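You operate a simulated robot arm through the tools that you are given. There is no shell and no other tool.

Carry out the task below with a simulated robot arm. There is one attempt and no reset: what you move stays moved.

Task
Clear mould 35's jam and give the upper rod a full stroke.
Fine: upper rod home first, then the other; run the upper rod out and home; shut the red air valve at the end.

It is judged by the outcome, as a careful person would: the job done as asked, and still so three seconds after it is handed in. It fails if anything else is knocked over, pushed out of place, dropped, spilled or broken.

Robot
A 7-joint arm with a two-finger parallel gripper, fixed in place. Base frame: the origin is on the floor under the middle of its stand, x ahead of it, y to its left, z up. Readings come in cm, rad, newtons and seconds.
It reaches about 104.6 cm from its shoulder. Its first joint turns from -2.897 to 2.897 rad. Payload 1.57 kg.
The TCP is the grasp point between the finger pads, 3 cm short of the fingertips. In the tool frame z runs along the fingers and y along their closing line. Largest opening 8 cm; finger width 1.7, thickness 1.2; the body of the gripper, 4 by 8.2 cm, starts 8 cm behind the TCP.
Orientation is that of the tool frame in the base frame, as a unit quaternion [x, y, z, w]. With the fingers straight down and closing along the base's y, the tool's x points along the base's -x, its y along +y and its z along -z.

Tools
- The arm moves only by the tool send_rows. Its argument "plan" is one flat list of numbers, 7 for each row, row after row: the opening, from 0 (shut) to 1 (fully open), then the shift along the tool's x, y, z in mm, then the turn, a rotation vector about the tool's x, y, z in rad. In form: [gripper, dx, dy, dz, ax, ay, az, gripper, dx, dy, dz, ax, ay, az, ...]. A call has 1 to 20 rows; each row is the pose to reach, as a shift and turn from the pose commanded when the call began, along the tool's axes at that moment. A row lasts 0.2 s, in which the tool goes at most 5 cm and 0.15 rad; a call with a longer step from one row to the next is refused whole, and so is a gripper value outside its range. Where a pose cannot be reached the arm comes as near as it can. A force on the tool above 40 N (or 10 N above the force at the start of the call, whichever is more), or a blocked arm, ends the call early, and 0.2 s more pass. Each finger travels about 15.3 cm/s and halts on what it meets, pressing with about 28 N; the grip force reading is that of the motor and also rises with nothing between the fingers. The clock runs only during rows and for 0.2 s after the last one: add rows that repeat a pose to give the fingers time. The reply holds the time, the measured pose of the TCP, the force on the tool along the base axes, the opening and the grip force, in the units named above and with some noise, with the torque about the TCP (base axes, N m) and any sound that the robot's microphone picked up.
- Cameras (640 x 400 px; columns grow to the right, rows downward): "scene" is fixed at [4.92, -65.1, 158.89]; the picture's right is [0.76, -0.65, 0.00], its down [-0.40, -0.47, -0.79] and it looks along [0.51, 0.60, -0.61] (base axes); focal length 214 px, centre (320, 200). "wrist" rides on the gripper at [7.2, -0.7, -12.2] in the tool frame; the picture's right is [0.09, 1.00, 0.00], its down [-0.84, 0.08, -0.54] and it looks along [-0.54, 0.05, 0.84] (tool axes); focal length 238 px, centre (320, 200). There is no depth. A picture from a camera that has moved, and an enlarged one, comes with that camera's place and axes in the base frame and with its lens.
- grab_frame(camera): a new picture of that camera. No time passes.
- close_up(camera, box): a new picture of the part [left, top, right, bottom] of that camera's present view, enlarged. No time passes.
- finish_job(): hands the job in; it is judged then, once.

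Nothing tells you positions but the pictures and the camera data. Unless the task says otherwise, let go and move clear before handing in.

The tools are called after "Request:" by a JSON object that holds its "op" and its "data". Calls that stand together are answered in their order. send_rows: Moves the arm, as the interface text tells. Its arguments: {"type":"object","properties":{"plan":{"type":"array","items":{"type":"number"}}},"required":["plan"]} The other tools are called the same way: grab_frame (camera) takes a picture; close_up (camera, box) takes an enlarged picture of a part of a camera's view; finish_job () hands the job in.

At the start:

```text
clock: 0.0
tool_pos: [23.56, -38.27, 145.33]
tcp_rot: [0.0, 1.0, 0.0, 0.0]
force: [0.2, -0.5, 0.5]
moment: [0.02, -0.02, 0.01]
width: 7.98
grasp_force: 0.1
```

scene: 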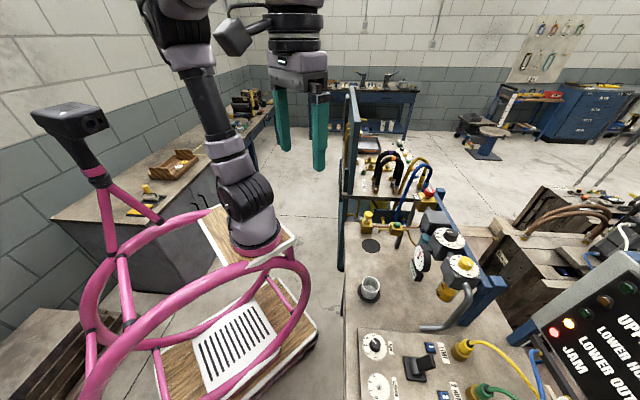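
wrist: 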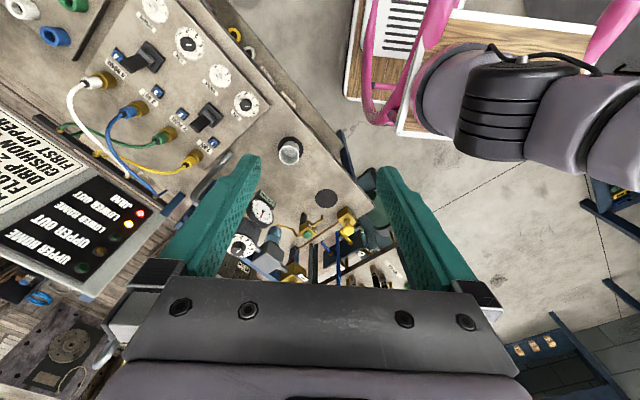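

I see a workbench with pneumatic valves, gauges, hoses, and a status panel showing JAM lit. I'll take enlarged pictures before moving anything.

Request:
{"op": "close_up", "data": {"camera": "scene", "box": [320, 180, 500, 300]}}

Request:
{"op": "close_up", "data": {"camera": "scene", "box": [340, 280, 520, 400]}}

Request:
{"op": "close_up", "data": {"camera": "scene", "box": [490, 240, 640, 400]}}

Request:
{"op": "close_up", "data": {"camera": "scene", "box": [330, 80, 450, 240]}}

Request:
{"op": "close_up", "data": {"camera": "wrist", "box": [0, 0, 300, 190]}}

Request:
{"op": "close_up", "data": {"camera": "wrist", "box": [200, 120, 420, 300]}}

Request:
{"op": "close_up", "data": {"camera": "wrist", "box": [0, 80, 200, 300]}}

```text
3.33 times, centred on (410, 240) of scene
camera zoom: at [4.92, -65.1, 158.89], right [0.76, -0.65, 0.0], down [-0.4, -0.47, -0.79], along [0.51, 0.6, -0.61], focal length 715 px, centre (20, 67)
```

zoom: 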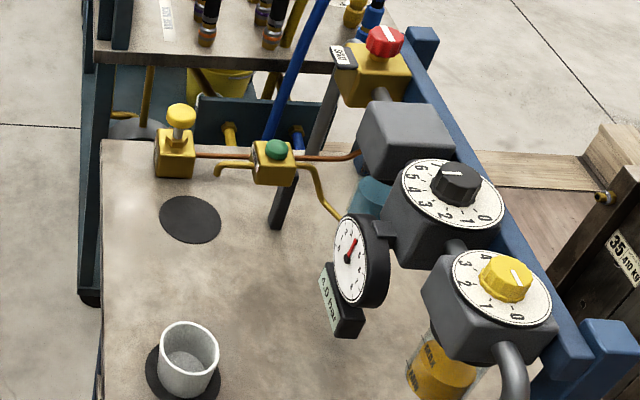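

```text
3.33 times, centred on (430, 340) of scene
camera zoom: at [4.92, -65.1, 158.89], right [0.76, -0.65, 0.0], down [-0.4, -0.47, -0.79], along [0.51, 0.6, -0.61], focal length 715 px, centre (-47, -267)
```

zoom: 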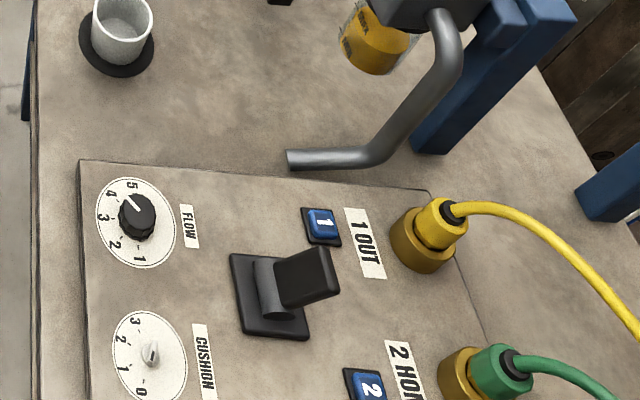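

```text
2.50 times, centred on (565, 320) of scene
camera zoom: at [4.92, -65.1, 158.89], right [0.76, -0.65, 0.0], down [-0.4, -0.47, -0.79], along [0.51, 0.6, -0.61], focal length 536 px, centre (-292, -100)
```

zoom: 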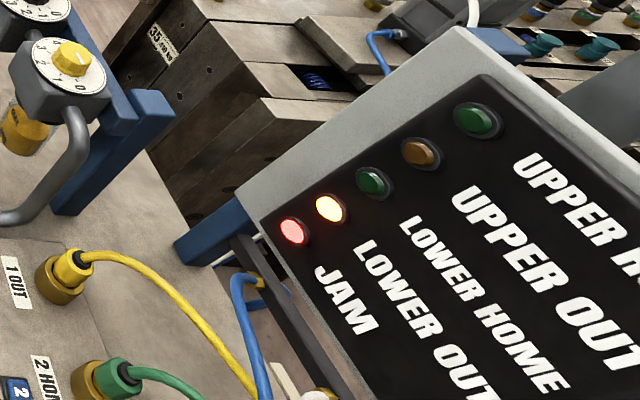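

```text
2.50 times, centred on (390, 160) of scene
camera zoom: at [4.92, -65.1, 158.89], right [0.76, -0.65, 0.0], down [-0.4, -0.47, -0.79], along [0.51, 0.6, -0.61], focal length 536 px, centre (145, 300)
```

zoom: 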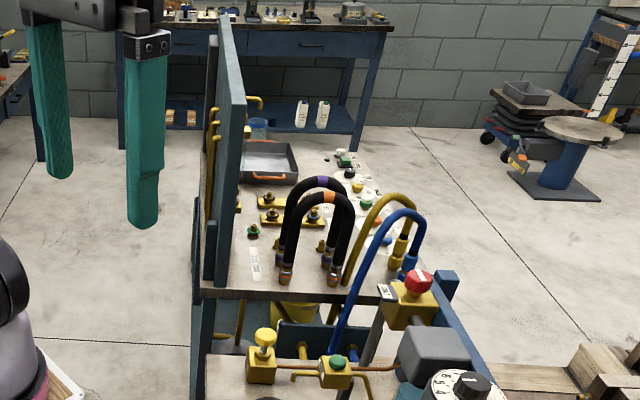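

```text
2.11 times, centred on (150, 95) of wrist
camera zoom: at [16.43, -39.13, 157.4], right [-0.09, 1.0, 0.0], down [0.84, 0.08, 0.54], along [0.54, 0.05, -0.84], focal length 502 px, centre (678, 421)
```

zoom: 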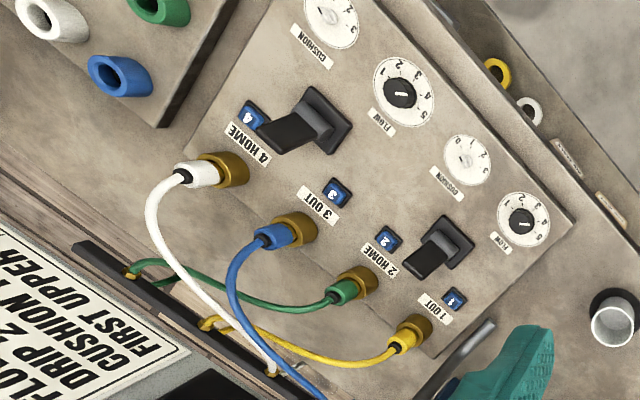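

```text
2.22 times, centred on (310, 210) of wrist
camera zoom: at [16.43, -39.13, 157.4], right [-0.09, 1.0, 0.0], down [0.84, 0.08, 0.54], along [0.54, 0.05, -0.84], focal length 530 px, centre (342, 178)
```

zoom: 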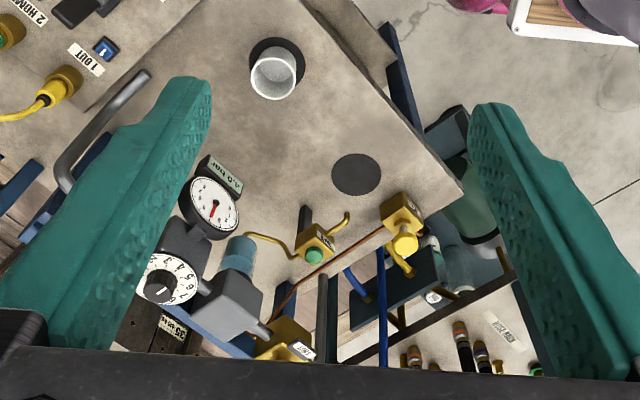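

```text
1.82 times, centred on (100, 190) of wrist
camera zoom: at [16.43, -39.13, 157.4], right [-0.09, 1.0, 0.0], down [0.84, 0.08, 0.54], along [0.54, 0.05, -0.84], focal length 433 px, centre (720, 218)
```

zoom: 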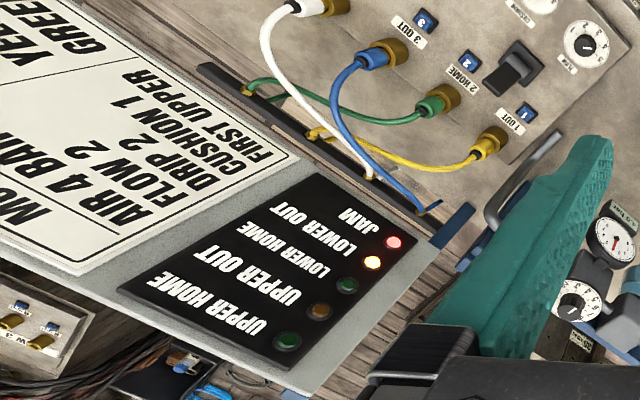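

The bench is turned about 45° from the robot. It has valves, dials and hose couplings on it, and a vertical lamp panel with a written card stands behind it, with JAM and LOWER OUT lit. I'll turn the wrist toward that panel in free air so I can read the card.

Request:
{"op": "send_rows", "data": {"plan": [1, 0, 0, 0, 0, 0, 0.131, 1, 0, 0, 0, 0, 0, 0.262, 1, 0, 0, 0, 0, 0, 0.393, 1, 0, 0, 0, 0, 0, 0.524, 1, 0, 0, 0, 0, 0, 0.655, 1, 0, 0, 0, 0, 0, 0.785]}}

```text
clock: 1.4
tool_pos: [23.64, -38.24, 145.3]
tcp_rot: [0.383, 0.924, 0.0, 0.0]
force: [0.1, 0.3, -0.5]
moment: [-0.01, 0.0, -0.01]
width: 7.98
grasp_force: 0.0
```

The tool has turned square to the bench. I'll look with the wrist camera.

Request:
{"op": "grab_frame", "data": {"camera": "wrist"}}

```text
taken
camera wrist: at [18.09, -33.79, 157.41], right [0.64, 0.77, 0.0], down [0.65, -0.54, 0.54], along [0.42, -0.35, -0.84], focal length 238 px, centre (320, 200)
```

wrist: 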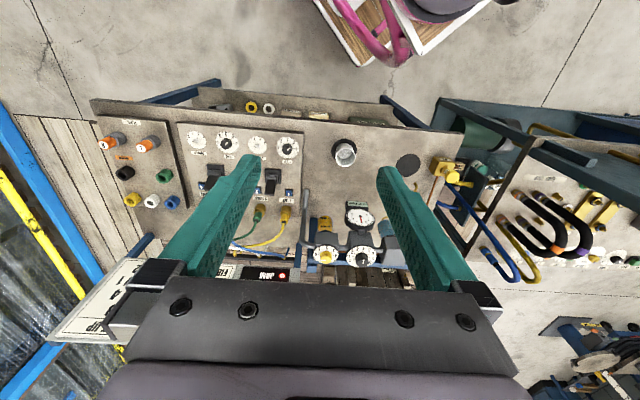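

The wrist view is upside-down, and the gripper covers the far part, where the card is. I'll tilt the tool and move right along the panel, well above the bench, so the card is in view.

Request:
{"op": "send_rows", "data": {"plan": [1, -20, -25, 20, 0, -0.09, 0, 1, -40, -50, 40, 0, -0.18, 0, 1, -60, -75, 60, 0, -0.27, 0, 1, -80, -100, 80, 0, -0.36, 0, 1, -100, -125, 100, 0, -0.45, 0, 1, -120, -150, 120, 0, -0.54, 0, 1, -140, -175, 140, 0, -0.63, 0, 1, -160, -200, 160, 0, -0.72, 0, 1, -180, -225, 180, 0, -0.81, 0, 1, -200, -250, 200, 0, -0.9, 0]}}

Request:
{"op": "grab_frame", "data": {"camera": "wrist"}}

Request:
{"op": "grab_frame", "data": {"camera": "scene"}}

```text
clock: 3.6
tool_pos: [19.94, -70.16, 125.01]
tcp_rot: [0.345, 0.831, -0.167, 0.403]
force: [0.0, 0.5, 1.1]
moment: [0.01, 0.02, 0.01]
width: 8.01
grasp_force: 0.0
```

```text
taken
camera wrist: at [9.72, -60.87, 127.04], right [0.66, 0.74, -0.07], down [0.12, -0.01, 0.99], along [0.74, -0.67, -0.1], focal length 238 px, centre (320, 200)
```

wrist: 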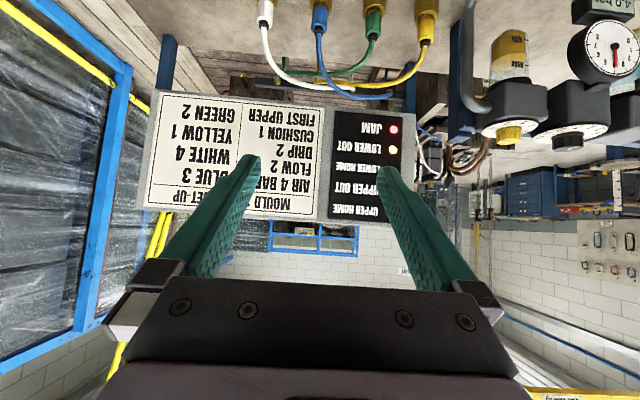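

```text
taken
```

scene: 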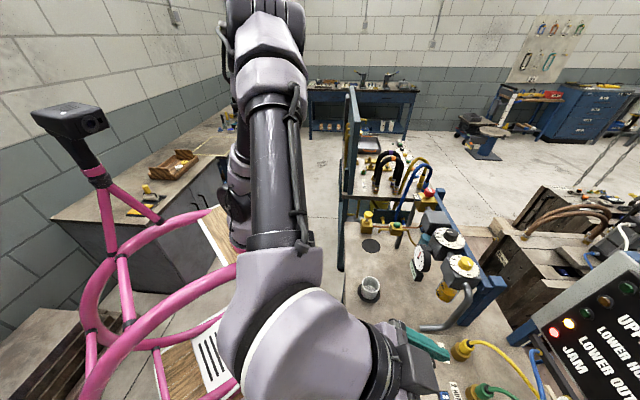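

Request:
{"op": "close_up", "data": {"camera": "wrist", "box": [130, 70, 430, 240]}}

Request:
{"op": "close_up", "data": {"camera": "wrist", "box": [240, 0, 460, 110]}}

Request:
{"op": "close_up", "data": {"camera": "wrist", "box": [440, 0, 640, 160]}}

```text
2.13 times, centred on (280, 155) of wrist
camera zoom: at [9.72, -60.87, 127.04], right [0.66, 0.74, -0.07], down [0.12, -0.01, 0.99], along [0.74, -0.67, -0.1], focal length 508 px, centre (405, 296)
```

zoom: 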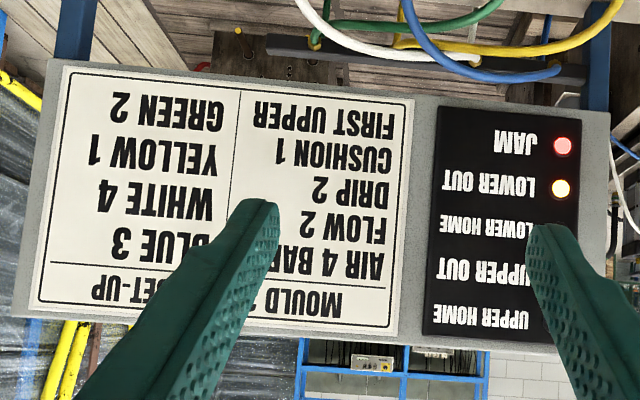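

```text
2.91 times, centred on (350, 55) of wrist
camera zoom: at [9.72, -60.87, 127.04], right [0.66, 0.74, -0.07], down [0.12, -0.01, 0.99], along [0.74, -0.67, -0.1], focal length 693 px, centre (233, 622)
```

zoom: 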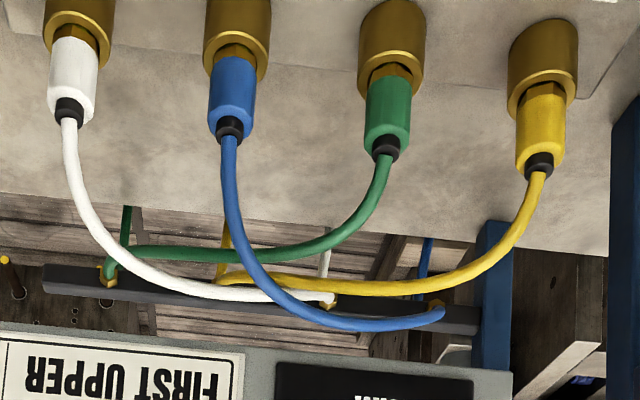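

```text
2.50 times, centred on (540, 80) of wrist
camera zoom: at [9.72, -60.87, 127.04], right [0.66, 0.74, -0.07], down [0.12, -0.01, 0.99], along [0.74, -0.67, -0.1], focal length 596 px, centre (-230, 500)
```

zoom: 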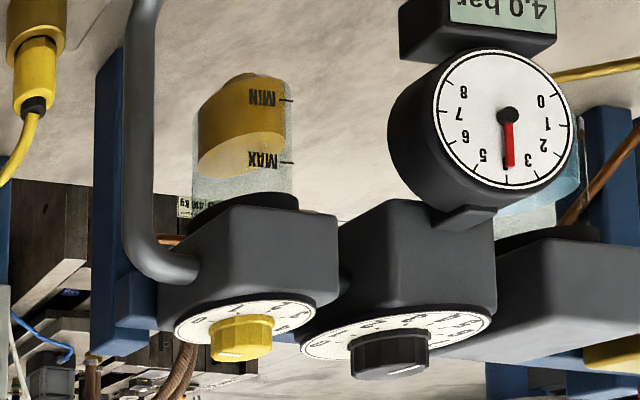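

The card reads AIR 4 BAR, FLOW 2, DRIP 2, CUSHION 1, FIRST UPPER and YELLOW 1, GREEN 2, BLUE 3, WHITE 4. A finger hides the mould number, so I'll raise the tool to uncover that line.

Request:
{"op": "send_rows", "data": {"plan": [1, -31, 0, -25, 0, 0, 0, 1, -62, 0, -50, 0, 0, 0, 1, -94, 0, -75, 0, 0, 0, 1, -110, 0, -87, 0, 0, 0]}}

Request:
{"op": "grab_frame", "data": {"camera": "wrist"}}

Request:
{"op": "close_up", "data": {"camera": "wrist", "box": [130, 30, 430, 200]}}

```text
clock: 4.6
tool_pos: [20.09, -70.21, 139.32]
tcp_rot: [0.344, 0.832, -0.167, 0.403]
force: [-0.1, 0.0, 0.0]
moment: [0.0, -0.02, -0.03]
width: 7.99
grasp_force: 0.1
```

```text
taken
camera wrist: at [9.79, -60.97, 141.22], right [0.66, 0.74, -0.07], down [0.12, -0.01, 0.99], along [0.74, -0.67, -0.1], focal length 238 px, centre (320, 200)
```

wrist: 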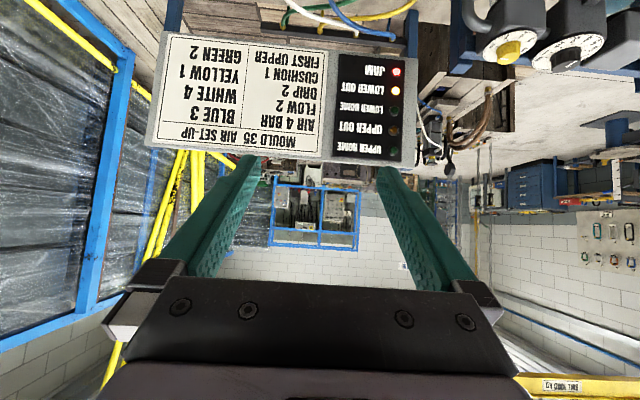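

```text
2.13 times, centred on (280, 115) of wrist
camera zoom: at [9.79, -60.97, 141.22], right [0.66, 0.74, -0.07], down [0.12, -0.01, 0.99], along [0.74, -0.67, -0.1], focal length 508 px, centre (405, 381)
```

zoom: 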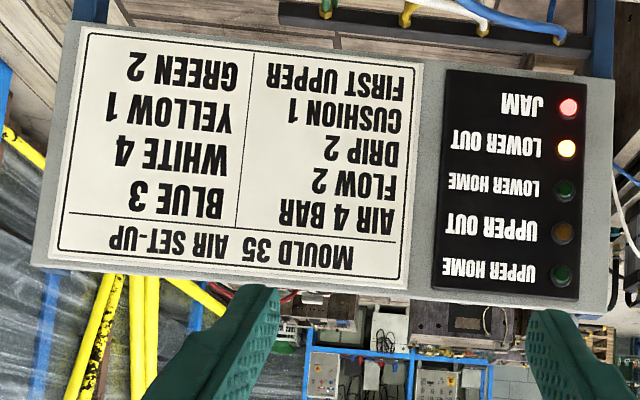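

The card is for mould 35. The lamps show JAM and LOWER OUT on, and UPPER HOME and UPPER OUT off. Next I'll straighten the tool to look down on the control plate and read the dials and levers.

Request:
{"op": "send_rows", "data": {"plan": [1, 13, 0, 11, 0, 0.13, 0, 1, 26, 0, 22, 0, 0.26, 0, 1, 39, 0, 33, 0, 0.39, 0, 1, 52, 0, 44, 0, 0.52, 0, 1, 65, 0, 55, 0, 0.65, 0, 1, 78, 0, 65, 0, 0.78, 0, 1, 94, 0, 75, 0, 0.9, 0]}}

Request:
{"op": "grab_frame", "data": {"camera": "wrist"}}

Request:
{"op": "close_up", "data": {"camera": "wrist", "box": [150, 0, 490, 200]}}

```text
clock: 6.2
tool_pos: [20.08, -70.08, 127.24]
tcp_rot: [0.383, 0.924, 0.001, -0.001]
force: [0.3, 0.1, 0.4]
moment: [-0.05, -0.03, -0.03]
width: 7.99
grasp_force: 0.1
```

```text
taken
camera wrist: at [14.54, -65.62, 139.42], right [0.64, 0.77, 0.0], down [0.65, -0.54, 0.54], along [0.42, -0.35, -0.84], focal length 238 px, centre (320, 200)
```

wrist: 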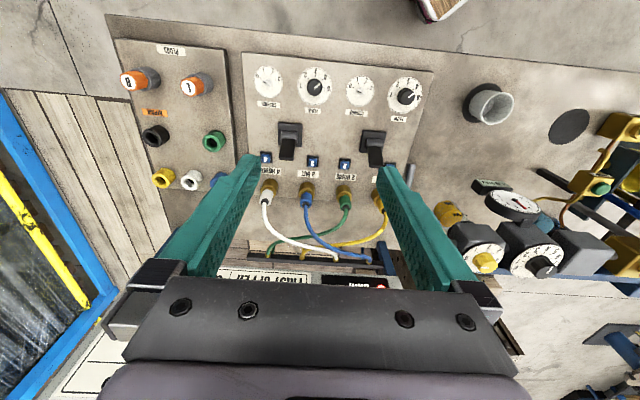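

```text
1.88 times, centred on (320, 100) of wrist
camera zoom: at [14.54, -65.62, 139.42], right [0.64, 0.77, 0.0], down [0.65, -0.54, 0.54], along [0.42, -0.35, -0.84], focal length 449 px, centre (320, 388)
```

zoom: 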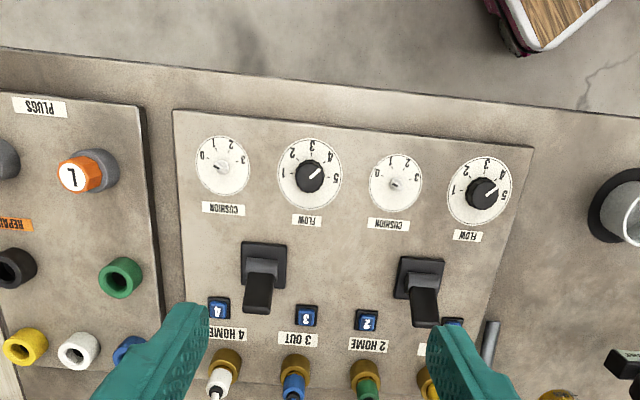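

The control plate and the adjacent plugs board are in view. I'll zoom in to read the dial pointers and the lever positions.

Request:
{"op": "close_up", "data": {"camera": "wrist", "box": [330, 50, 440, 120]}}

Request:
{"op": "close_up", "data": {"camera": "wrist", "box": [240, 50, 350, 120]}}

Request:
{"op": "close_up", "data": {"camera": "wrist", "box": [240, 110, 400, 210]}}

Request:
{"op": "close_up", "data": {"camera": "wrist", "box": [100, 20, 250, 200]}}

Request:
{"op": "close_up", "data": {"camera": "wrist", "box": [430, 80, 640, 290]}}

Request:
{"op": "grab_frame", "data": {"camera": "scene"}}

```text
5.71 times, centred on (385, 85) of wrist
camera zoom: at [14.54, -65.62, 139.42], right [0.64, 0.77, 0.0], down [0.65, -0.54, 0.54], along [0.42, -0.35, -0.84], focal length 1362 px, centre (-51, 857)
```

zoom: 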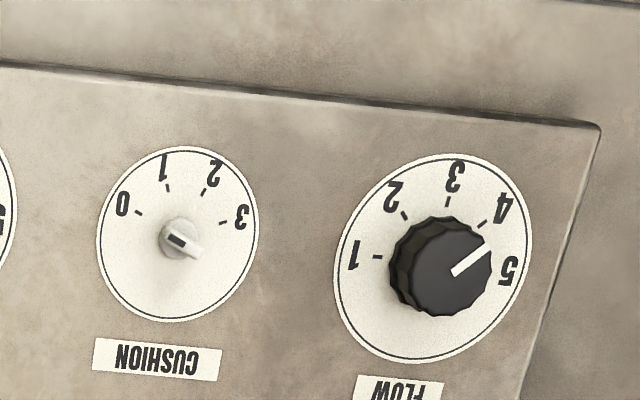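

```text
5.71 times, centred on (295, 85) of wrist
camera zoom: at [14.54, -65.62, 139.42], right [0.64, 0.77, 0.0], down [0.65, -0.54, 0.54], along [0.42, -0.35, -0.84], focal length 1362 px, centre (463, 857)
```

zoom: 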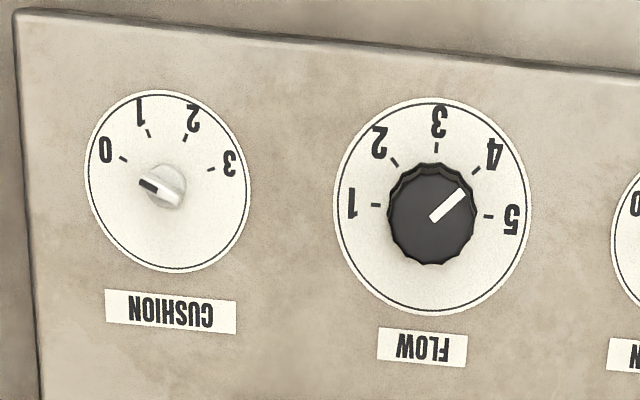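

```text
4.00 times, centred on (320, 160) of wrist
camera zoom: at [14.54, -65.62, 139.42], right [0.64, 0.77, 0.0], down [0.65, -0.54, 0.54], along [0.42, -0.35, -0.84], focal length 953 px, centre (320, 360)
```

zoom: 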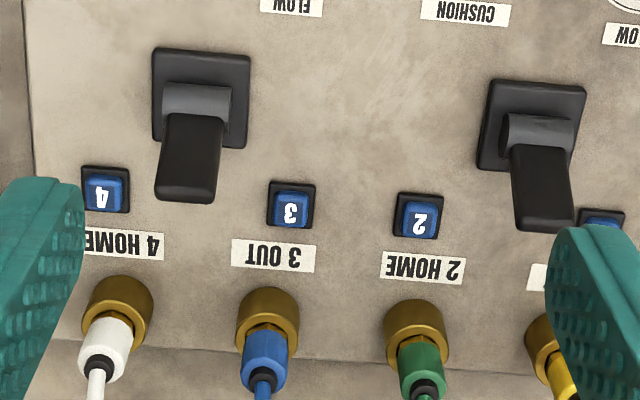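

```text
2.22 times, centred on (175, 110) of wrist
camera zoom: at [14.54, -65.62, 139.42], right [0.64, 0.77, 0.0], down [0.65, -0.54, 0.54], along [0.42, -0.35, -0.84], focal length 530 px, centre (642, 400)
```

zoom: 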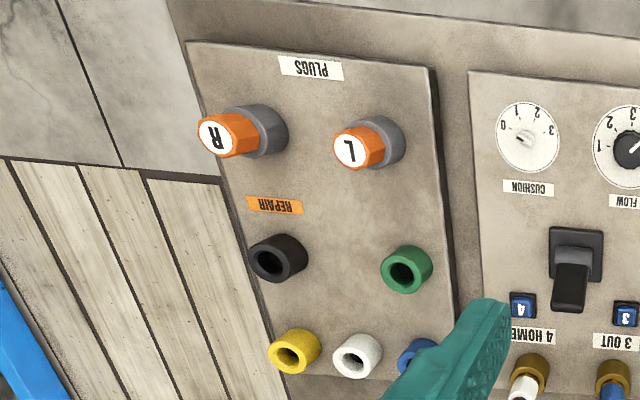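

```text
1.90 times, centred on (535, 185) of wrist
camera zoom: at [14.54, -65.62, 139.42], right [0.64, 0.77, 0.0], down [0.65, -0.54, 0.54], along [0.42, -0.35, -0.84], focal length 454 px, centre (-90, 229)
```

zoom: 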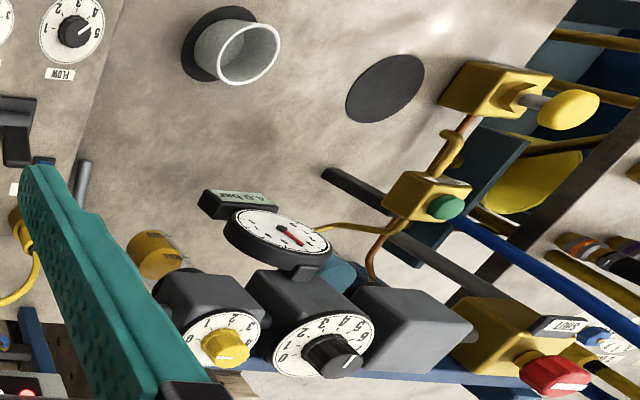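

```text
taken
```

scene: 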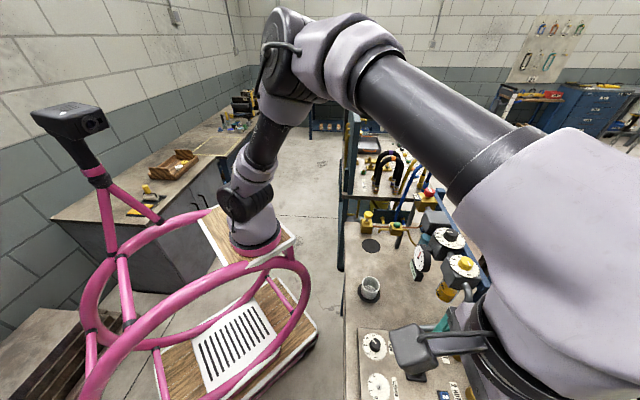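

Both FLOW pointers are near 4, and both levers lean toward an OUT or HOME side. Before touching anything I need to see which hoses go to the upper rod, so I'll move left along the bench and tilt to look at the mould behind it.

Request:
{"op": "send_rows", "data": {"plan": [1, 0, 40, 0, 0, -0.06, 0, 1, 0, 80, 0, 0, -0.12, 0, 1, 0, 120, 0, 0, -0.18, 0, 1, 0, 160, 0, 0, -0.24, 0, 1, 0, 200, 0, 0, -0.3, 0, 1, 0, 240, 0, 0, -0.36, 0, 1, 0, 280, 0, 0, -0.42, 0, 1, 0, 320, 0, 0, -0.48, 0, 1, 0, 350, 0, 0, -0.54, 0]}}

Request:
{"op": "grab_frame", "data": {"camera": "wrist"}}

Request:
{"op": "grab_frame", "data": {"camera": "scene"}}

```text
clock: 8.2
tool_pos: [44.79, -45.51, 127.3]
tcp_rot: [0.369, 0.89, -0.102, 0.247]
force: [-0.2, -0.5, 0.3]
moment: [0.05, -0.01, 0.03]
width: 8.0
grasp_force: 0.0
```

```text
taken
camera wrist: at [35.56, -37.29, 134.04], right [0.65, 0.76, -0.05], down [0.36, -0.26, 0.9], along [0.67, -0.6, -0.44], focal length 238 px, centre (320, 200)
```

wrist: 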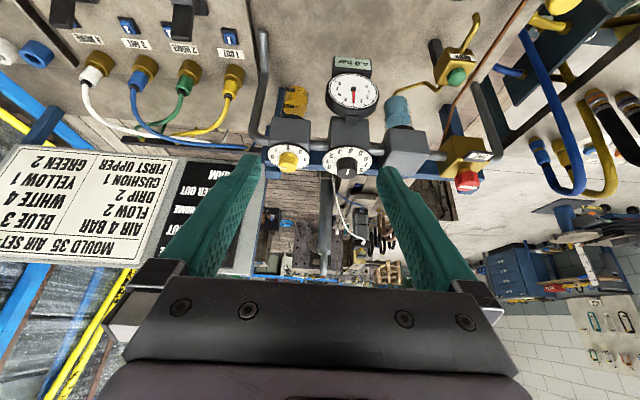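

```text
taken
```

scene: 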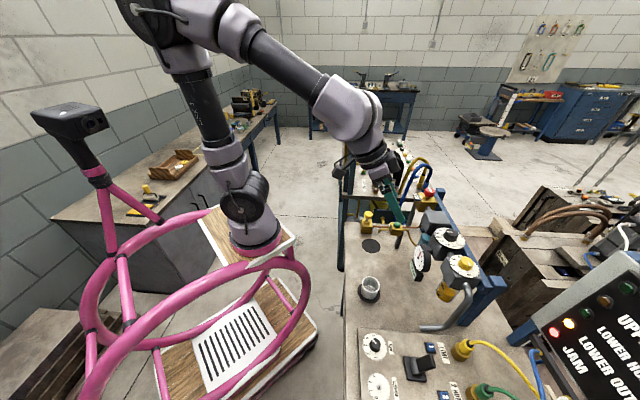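

Request:
{"op": "close_up", "data": {"camera": "wrist", "box": [230, 40, 400, 200]}}

Request:
{"op": "close_up", "data": {"camera": "wrist", "box": [260, 160, 400, 280]}}

Request:
{"op": "close_up", "data": {"camera": "wrist", "box": [390, 0, 560, 200]}}

Request:
{"op": "close_up", "data": {"camera": "wrist", "box": [60, 0, 260, 160]}}

Request:
{"op": "close_up", "data": {"camera": "scene", "box": [480, 170, 640, 290]}}

Request:
{"op": "close_up", "data": {"camera": "scene", "box": [500, 300, 620, 400]}}

```text
2.50 times, centred on (315, 120) of wrist
camera zoom: at [35.56, -37.29, 134.04], right [0.65, 0.76, -0.05], down [0.36, -0.26, 0.9], along [0.67, -0.6, -0.44], focal length 596 px, centre (332, 400)
```

zoom: 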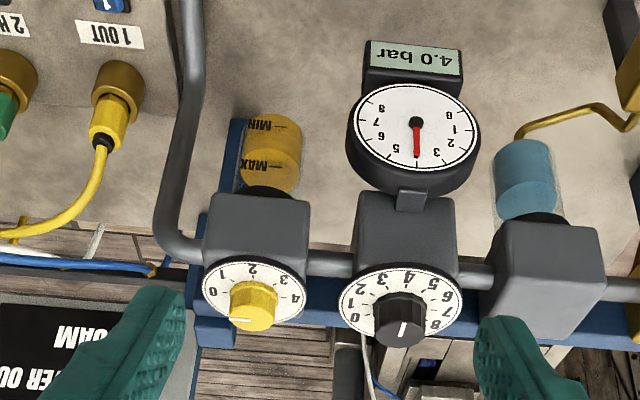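

```text
3.33 times, centred on (330, 220) of wrist
camera zoom: at [35.56, -37.29, 134.04], right [0.65, 0.76, -0.05], down [0.36, -0.26, 0.9], along [0.67, -0.6, -0.44], focal length 794 px, centre (287, 133)
```

zoom: 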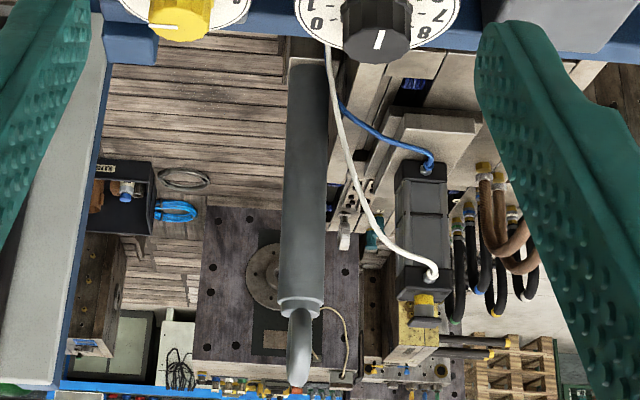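

```text
2.00 times, centred on (475, 100) of wrist
camera zoom: at [35.56, -37.29, 134.04], right [0.65, 0.76, -0.05], down [0.36, -0.26, 0.9], along [0.67, -0.6, -0.44], focal length 477 px, centre (10, 400)
```

zoom: 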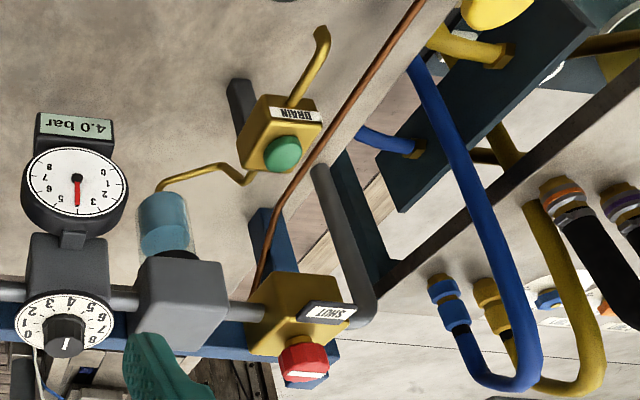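

```text
2.50 times, centred on (160, 80) of wrist
camera zoom: at [35.56, -37.29, 134.04], right [0.65, 0.76, -0.05], down [0.36, -0.26, 0.9], along [0.67, -0.6, -0.44], focal length 596 px, centre (720, 500)
```

zoom: 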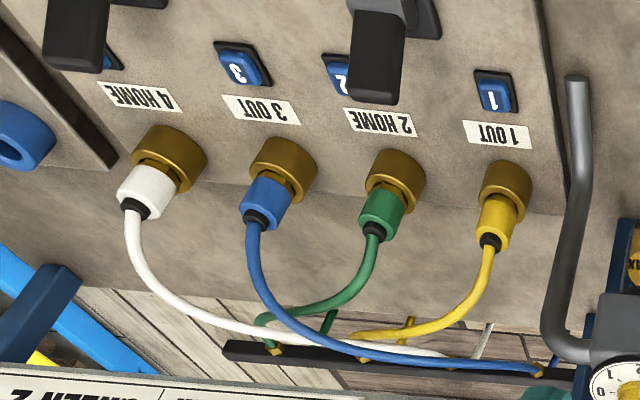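

```text
3.33 times, centred on (560, 230) of scene
camera zoom: at [4.92, -65.1, 158.89], right [0.76, -0.65, 0.0], down [-0.4, -0.47, -0.79], along [0.51, 0.6, -0.61], focal length 715 px, centre (-480, 100)
```

zoom: 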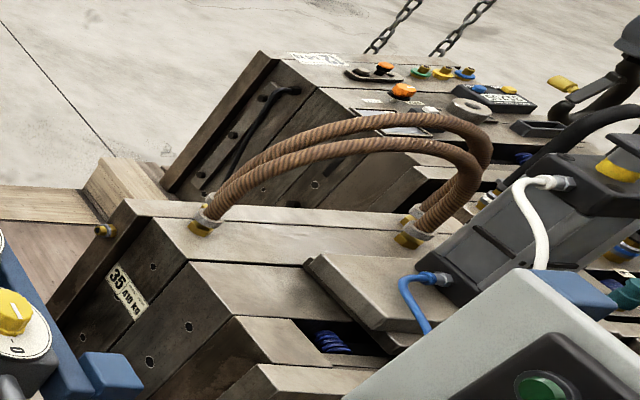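

```text
4.00 times, centred on (560, 350) of scene
camera zoom: at [4.92, -65.1, 158.89], right [0.76, -0.65, 0.0], down [-0.4, -0.47, -0.79], along [0.51, 0.6, -0.61], focal length 858 px, centre (-640, -400)
```

zoom: 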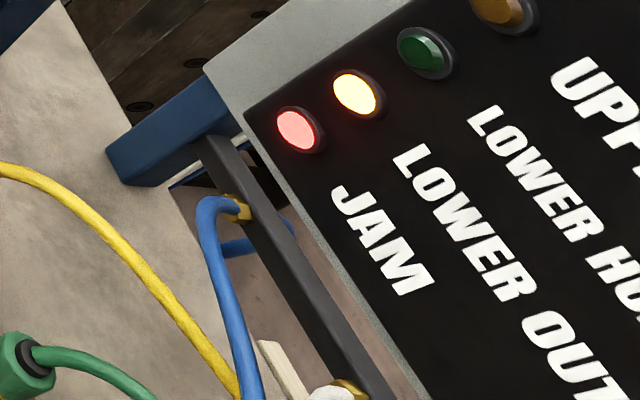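

Blue and white run to a cylinder mounted on top of mould 35, the gauge shows 4.0 bar, and the red valve has a SHUT plate. I'll raise and tilt the camera to see where the yellow and green hoses go.

Request:
{"op": "send_rows", "data": {"plan": [1, -17, 25, -28, 0, -0.08, 0, 1, -34, 50, -56, 0, -0.16, 0, 1, -51, 75, -84, 0, -0.24, 0, 1, -67, 100, -112, 0, -0.3, 0]}}

Request:
{"op": "grab_frame", "data": {"camera": "wrist"}}

Request:
{"op": "close_up", "data": {"camera": "wrist", "box": [220, 60, 440, 200]}}

Request:
{"op": "close_up", "data": {"camera": "wrist", "box": [270, 80, 400, 160]}}

```text
clock: 9.2
tool_pos: [51.74, -38.43, 140.39]
tcp_rot: [0.35, 0.843, -0.156, 0.377]
force: [0.0, -0.3, -0.8]
moment: [0.04, -0.04, 0.0]
width: 8.01
grasp_force: 0.0
```

```text
taken
camera wrist: at [41.66, -29.2, 143.12], right [0.66, 0.75, -0.07], down [0.16, -0.05, 0.98], along [0.73, -0.66, -0.16], focal length 238 px, centre (320, 200)
```

wrist: 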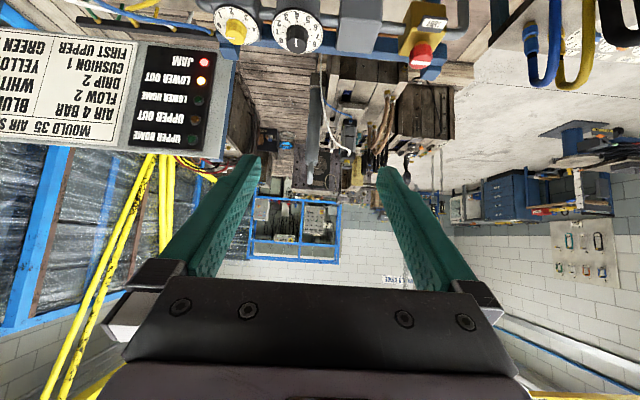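

```text
2.86 times, centred on (330, 130) of wrist
camera zoom: at [41.66, -29.2, 143.12], right [0.66, 0.75, -0.07], down [0.16, -0.05, 0.98], along [0.73, -0.66, -0.16], focal length 681 px, centre (291, 400)
```

zoom: 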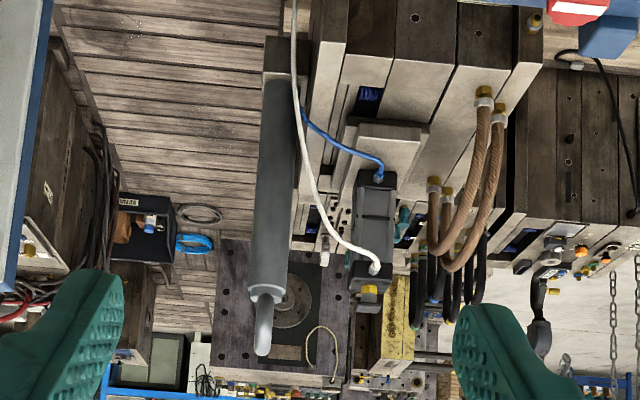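

```text
4.92 times, centred on (335, 120) of wrist
camera zoom: at [41.66, -29.2, 143.12], right [0.66, 0.75, -0.07], down [0.16, -0.05, 0.98], along [0.73, -0.66, -0.16], focal length 1173 px, centre (246, 594)
```

zoom: 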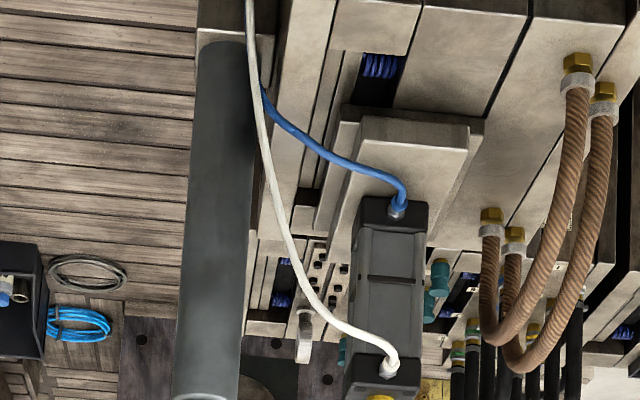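

Blue and white clearly feed the cylinder on top of mould 35, so valve 3/4 looks like the upper rod and 1/2 the lower. Next I'll get a closer look at how the levers and dials are built.

Request:
{"op": "send_rows", "data": {"plan": [1, 16, -35, 17, 0, 0.07, 0, 1, 32, -69, 34, 0, 0.14, 0, 1, 48, -104, 51, 0, 0.21, 0, 1, 65, -138, 68, 0, 0.28, 0, 1, 81, -173, 85, 0, 0.35, 0, 1, 97, -207, 102, 0, 0.42, 0, 1, 113, -242, 118, 0, 0.49, 0, 1, 129, -276, 135, 0, 0.56, 0, 1, 146, -311, 152, 0, 0.63, 0, 1, 162, -345, 169, 0, 0.7, 0, 1, 178, -380, 186, 0, 0.77, 0, 1, 194, -414, 203, 0, 0.84, 0]}}

Request:
{"op": "grab_frame", "data": {"camera": "wrist"}}

Request:
{"op": "close_up", "data": {"camera": "wrist", "box": [230, 90, 400, 200]}}

Request:
{"op": "close_up", "data": {"camera": "wrist", "box": [230, 0, 440, 110]}}

```text
clock: 11.8
tool_pos: [24.26, -69.1, 112.31]
tcp_rot: [0.382, 0.924, 0.0, 0.0]
force: [0.1, -0.3, 0.5]
moment: [-0.04, 0.01, -0.01]
width: 8.02
grasp_force: 0.0
```

```text
taken
camera wrist: at [18.75, -64.66, 124.53], right [0.64, 0.77, 0.0], down [0.65, -0.54, 0.54], along [0.42, -0.35, -0.84], focal length 238 px, centre (320, 200)
```

wrist: 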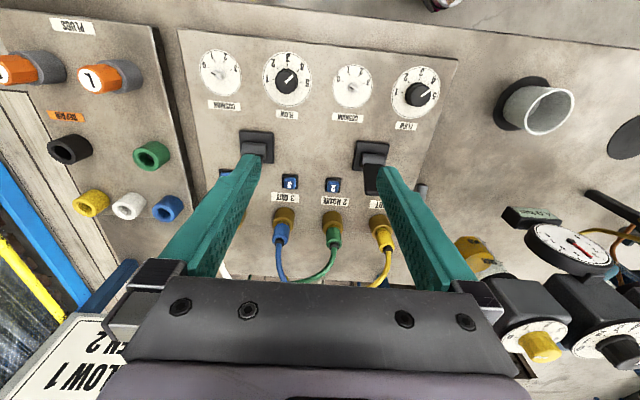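

```text
3.64 times, centred on (315, 145) of wrist
camera zoom: at [18.75, -64.66, 124.53], right [0.64, 0.77, 0.0], down [0.65, -0.54, 0.54], along [0.42, -0.35, -0.84], focal length 867 px, centre (338, 400)
```

zoom: 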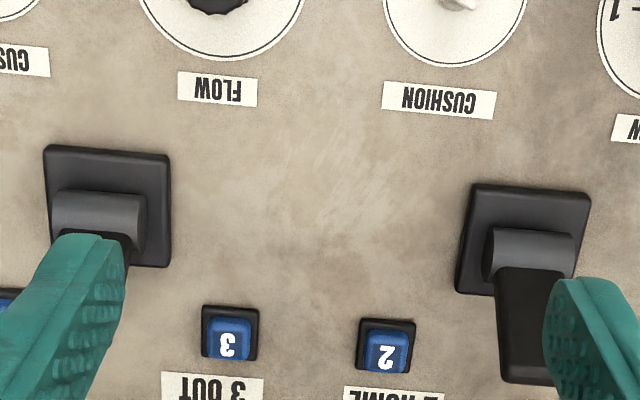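

```text
3.05 times, centred on (335, 55) of wrist
camera zoom: at [18.75, -64.66, 124.53], right [0.64, 0.77, 0.0], down [0.65, -0.54, 0.54], along [0.42, -0.35, -0.84], focal length 726 px, centre (274, 642)
```

zoom: 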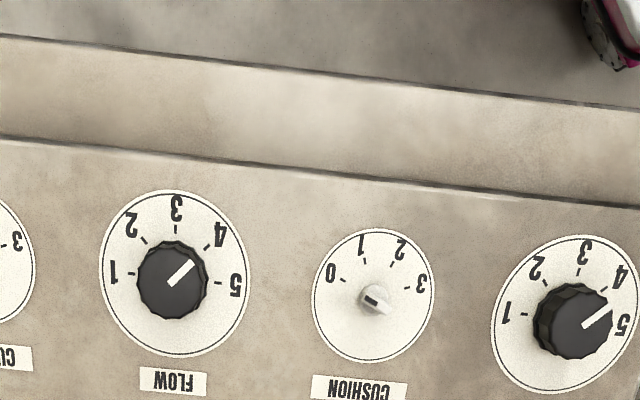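

I can't yet tell which way the levers lean. I'll take a low, near-horizontal look across the plate to see their profile.

Request:
{"op": "send_rows", "data": {"plan": [1, 3, 0, 13, 0, -0.13, 0, 1, 6, 0, 26, 0, -0.26, 0, 1, 9, 0, 39, 0, -0.39, 0, 1, 12, 0, 52, 0, -0.52, 0, 1, 15, 0, 65, 0, -0.65, 0, 1, 18, 0, 78, 0, -0.78, 0, 1, 20, 0, 85, 0, -0.9, 0]}}

Request:
{"op": "grab_frame", "data": {"camera": "wrist"}}

Request:
{"op": "close_up", "data": {"camera": "wrist", "box": [180, 0, 460, 160]}}

```text
clock: 13.4
tool_pos: [22.77, -67.67, 103.79]
tcp_rot: [0.344, 0.831, -0.167, 0.403]
force: [-0.7, 0.0, -0.1]
moment: [-0.02, 0.0, -0.01]
width: 8.03
grasp_force: 0.0
```

```text
taken
camera wrist: at [12.47, -58.36, 105.7], right [0.66, 0.74, -0.07], down [0.12, -0.01, 0.99], along [0.74, -0.67, -0.1], focal length 238 px, centre (320, 200)
```

wrist: 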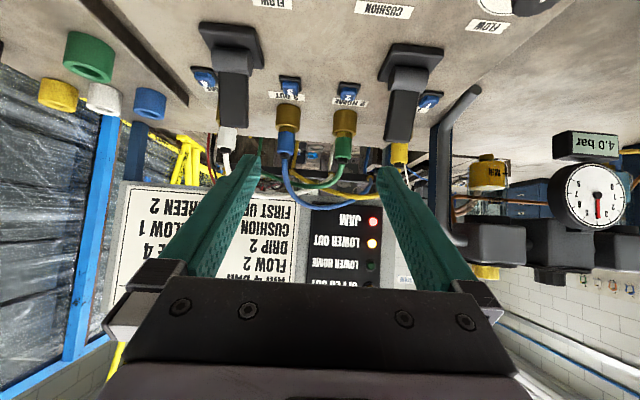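

```text
2.29 times, centred on (320, 80) of wrist
camera zoom: at [12.47, -58.36, 105.7], right [0.66, 0.74, -0.07], down [0.12, -0.01, 0.99], along [0.74, -0.67, -0.1], focal length 545 px, centre (320, 474)
```

zoom: 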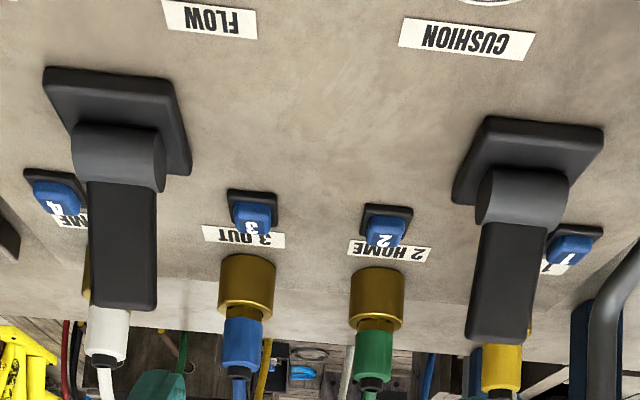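

The levers stand nearly upright as seen from the front. I'll zoom in on each one to see its pivot.

Request:
{"op": "close_up", "data": {"camera": "wrist", "box": [185, 15, 275, 140]}}

Request:
{"op": "close_up", "data": {"camera": "wrist", "box": [370, 30, 460, 155]}}

Request:
{"op": "close_up", "data": {"camera": "scene", "box": [390, 340, 480, 400]}}

Request:
{"op": "close_up", "data": {"camera": "wrist", "box": [440, 80, 640, 300]}}

```text
3.20 times, centred on (230, 78) of wrist
camera zoom: at [12.47, -58.36, 105.7], right [0.66, 0.74, -0.07], down [0.12, -0.01, 0.99], along [0.74, -0.67, -0.1], focal length 763 px, centre (608, 592)
```

zoom: 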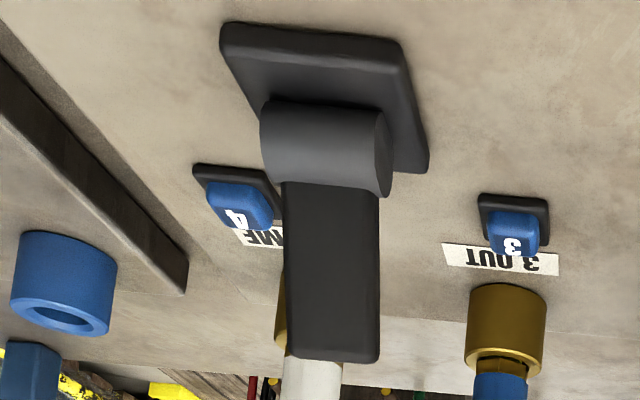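

```text
3.20 times, centred on (415, 92) of wrist
camera zoom: at [12.47, -58.36, 105.7], right [0.66, 0.74, -0.07], down [0.12, -0.01, 0.99], along [0.74, -0.67, -0.1], focal length 763 px, centre (16, 544)
```

zoom: 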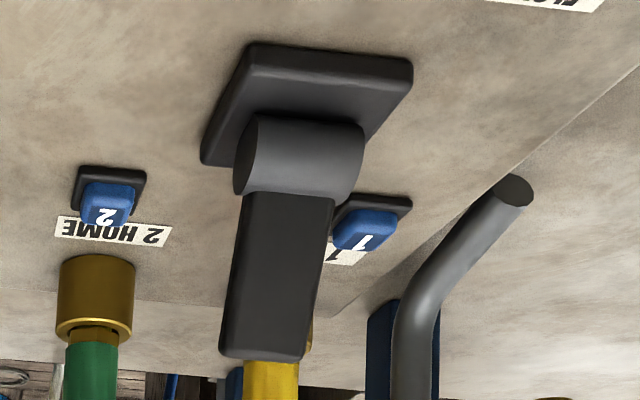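

```text
6.67 times, centred on (435, 370) of scene
camera zoom: at [4.92, -65.1, 158.89], right [0.76, -0.65, 0.0], down [-0.4, -0.47, -0.79], along [0.51, 0.6, -0.61], focal length 1430 px, centre (-447, -933)
```

zoom: 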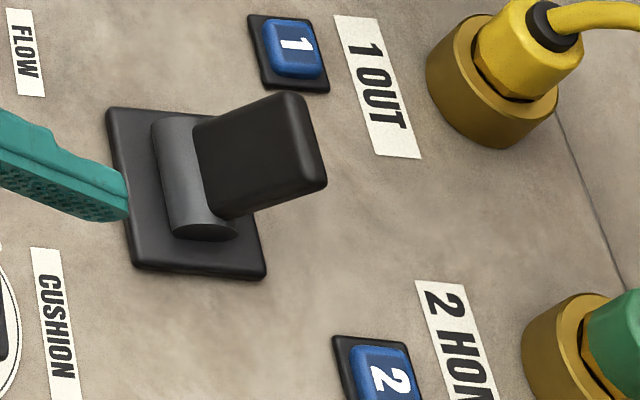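

```text
1.82 times, centred on (540, 190) of wrist
camera zoom: at [12.47, -58.36, 105.7], right [0.66, 0.74, -0.07], down [0.12, -0.01, 0.99], along [0.74, -0.67, -0.1], focal length 433 px, centre (-80, 218)
```

zoom: 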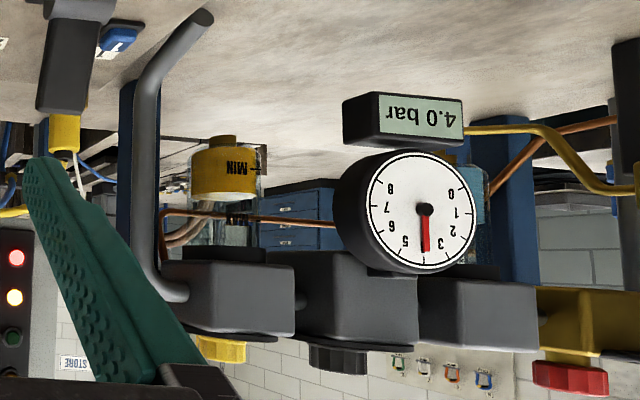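

Each lever pivots about the bench's long axis, and both lean away from the robot, which should be OUT, with the lower rod showing OUT. Blue/white (3/4, the right-hand lever) is the upper rod, so I'll move above that lever at about u=-41, v=75.5 in bench coordinates.

Request:
{"op": "send_rows", "data": {"plan": [1, -17, -13, 7, 0, 0.13, 0, 1, -34, -27, 15, 0, 0.26, 0, 1, -51, -40, 22, 0, 0.39, 0, 1, -69, -53, 29, 0, 0.52, 0, 1, -86, -67, 37, 0, 0.65, 0, 1, -103, -80, 44, 0, 0.78, 0, 1, -120, -93, 51, 0, 0.9, 0]}}

Request:
{"op": "grab_frame", "data": {"camera": "wrist"}}

Request:
{"op": "grab_frame", "data": {"camera": "scene"}}

```text
clock: 15.0
tool_pos: [24.2, -82.44, 110.07]
tcp_rot: [0.382, 0.924, -0.001, -0.001]
force: [0.3, 0.8, -0.7]
moment: [-0.03, -0.02, 0.02]
width: 8.01
grasp_force: 0.2
```

```text
taken
camera wrist: at [18.73, -78.01, 122.19], right [0.64, 0.77, 0.0], down [0.65, -0.54, 0.54], along [0.42, -0.35, -0.84], focal length 238 px, centre (320, 200)
```

wrist: 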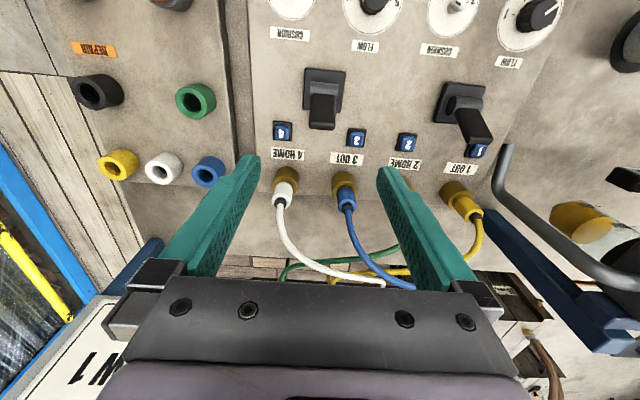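

```text
taken
```

scene: 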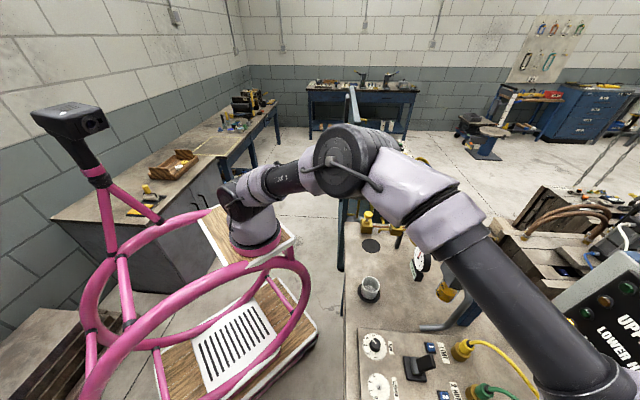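

Lever 3/4 is right under the camera. I'll zoom in to refine its position before descending.

Request:
{"op": "close_up", "data": {"camera": "wrist", "box": [270, 50, 390, 170]}}

Request:
{"op": "close_up", "data": {"camera": "wrist", "box": [400, 50, 520, 200]}}

```text
3.33 times, centred on (330, 110) of wrist
camera zoom: at [18.73, -78.01, 122.19], right [0.64, 0.77, 0.0], down [0.65, -0.54, 0.54], along [0.42, -0.35, -0.84], focal length 794 px, centre (287, 500)
```

zoom: 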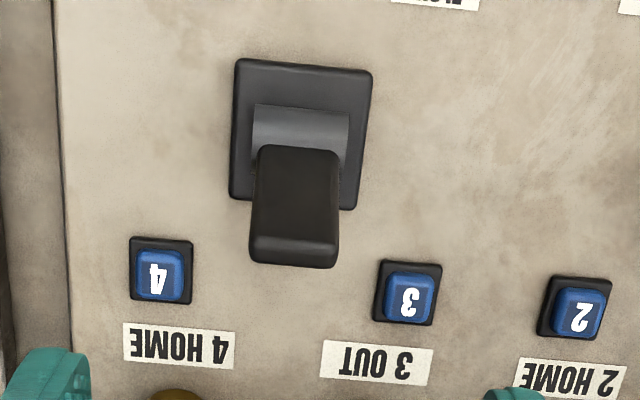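

```text
2.67 times, centred on (460, 125) of wrist
camera zoom: at [18.73, -78.01, 122.19], right [0.64, 0.77, 0.0], down [0.65, -0.54, 0.54], along [0.42, -0.35, -0.84], focal length 636 px, centre (-53, 400)
```

zoom: 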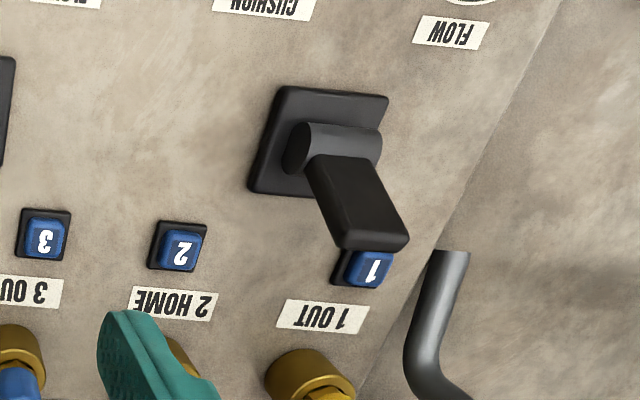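

The lever handle is centred at u≈-41.1, v≈75.2, and its top is at about z=96. I'll descend over it with the fingers open, then close on it.

Request:
{"op": "send_rows", "data": {"plan": [1, 0, 0, 40, 0, 0, 0, 1, 1, 0, 80, 0, 0, 0, 1, 2, 0, 120, 0, 0, 0, 1, 2, 0, 145, 0, 0, 0, 1, 2, 0, 158, 0, 0, 0]}}

Request:
{"op": "grab_frame", "data": {"camera": "wrist"}}

```text
clock: 16.2
tool_pos: [24.03, -82.38, 94.18]
tcp_rot: [0.383, 0.924, -0.001, 0.0]
force: [0.0, -0.1, -0.1]
moment: [-0.05, 0.01, -0.02]
width: 8.02
grasp_force: 0.0
```

```text
taken
camera wrist: at [18.64, -77.86, 106.32], right [0.64, 0.77, 0.0], down [0.65, -0.54, 0.54], along [0.42, -0.35, -0.84], focal length 238 px, centre (320, 200)
```

wrist: 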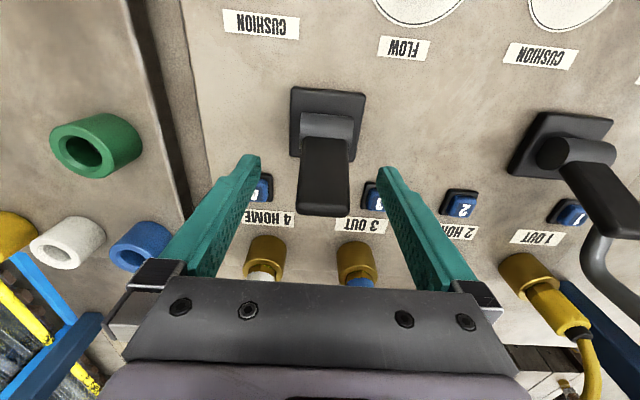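

The TCP sits on the handle with one finger on each side. I'll close gently.

Request:
{"op": "send_rows", "data": {"plan": [0.6, 0, 0, 0, 0, 0, 0, 0.4, 0, 0, 0, 0, 0, 0, 0.3, 0, 0, 0, 0, 0, 0, 0.3, 0, 0, 0, 0, 0, 0]}}

Request:
{"op": "close_up", "data": {"camera": "wrist", "box": [200, 60, 440, 260]}}

```text
clock: 17.2
tool_pos: [24.1, -82.26, 94.13]
tcp_rot: [0.382, 0.924, 0.001, 0.001]
force: [5.2, 6.8, -2.0]
moment: [-0.16, 0.01, -0.01]
width: 3.18
grasp_force: 4.1
```

```text
2.00 times, centred on (320, 160) of wrist
camera zoom: at [18.71, -77.83, 106.32], right [0.64, 0.77, 0.0], down [0.65, -0.54, 0.54], along [0.42, -0.35, -0.84], focal length 477 px, centre (320, 280)
```

zoom: 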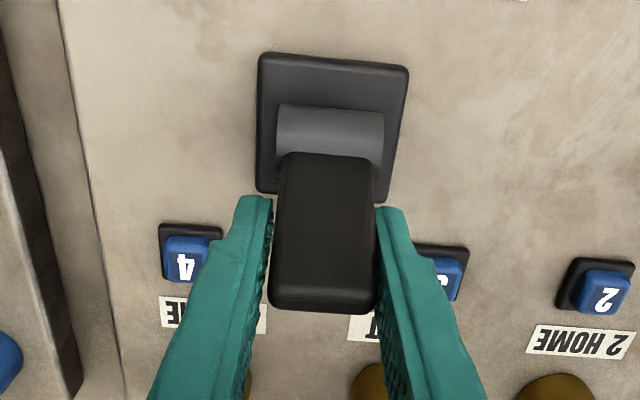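

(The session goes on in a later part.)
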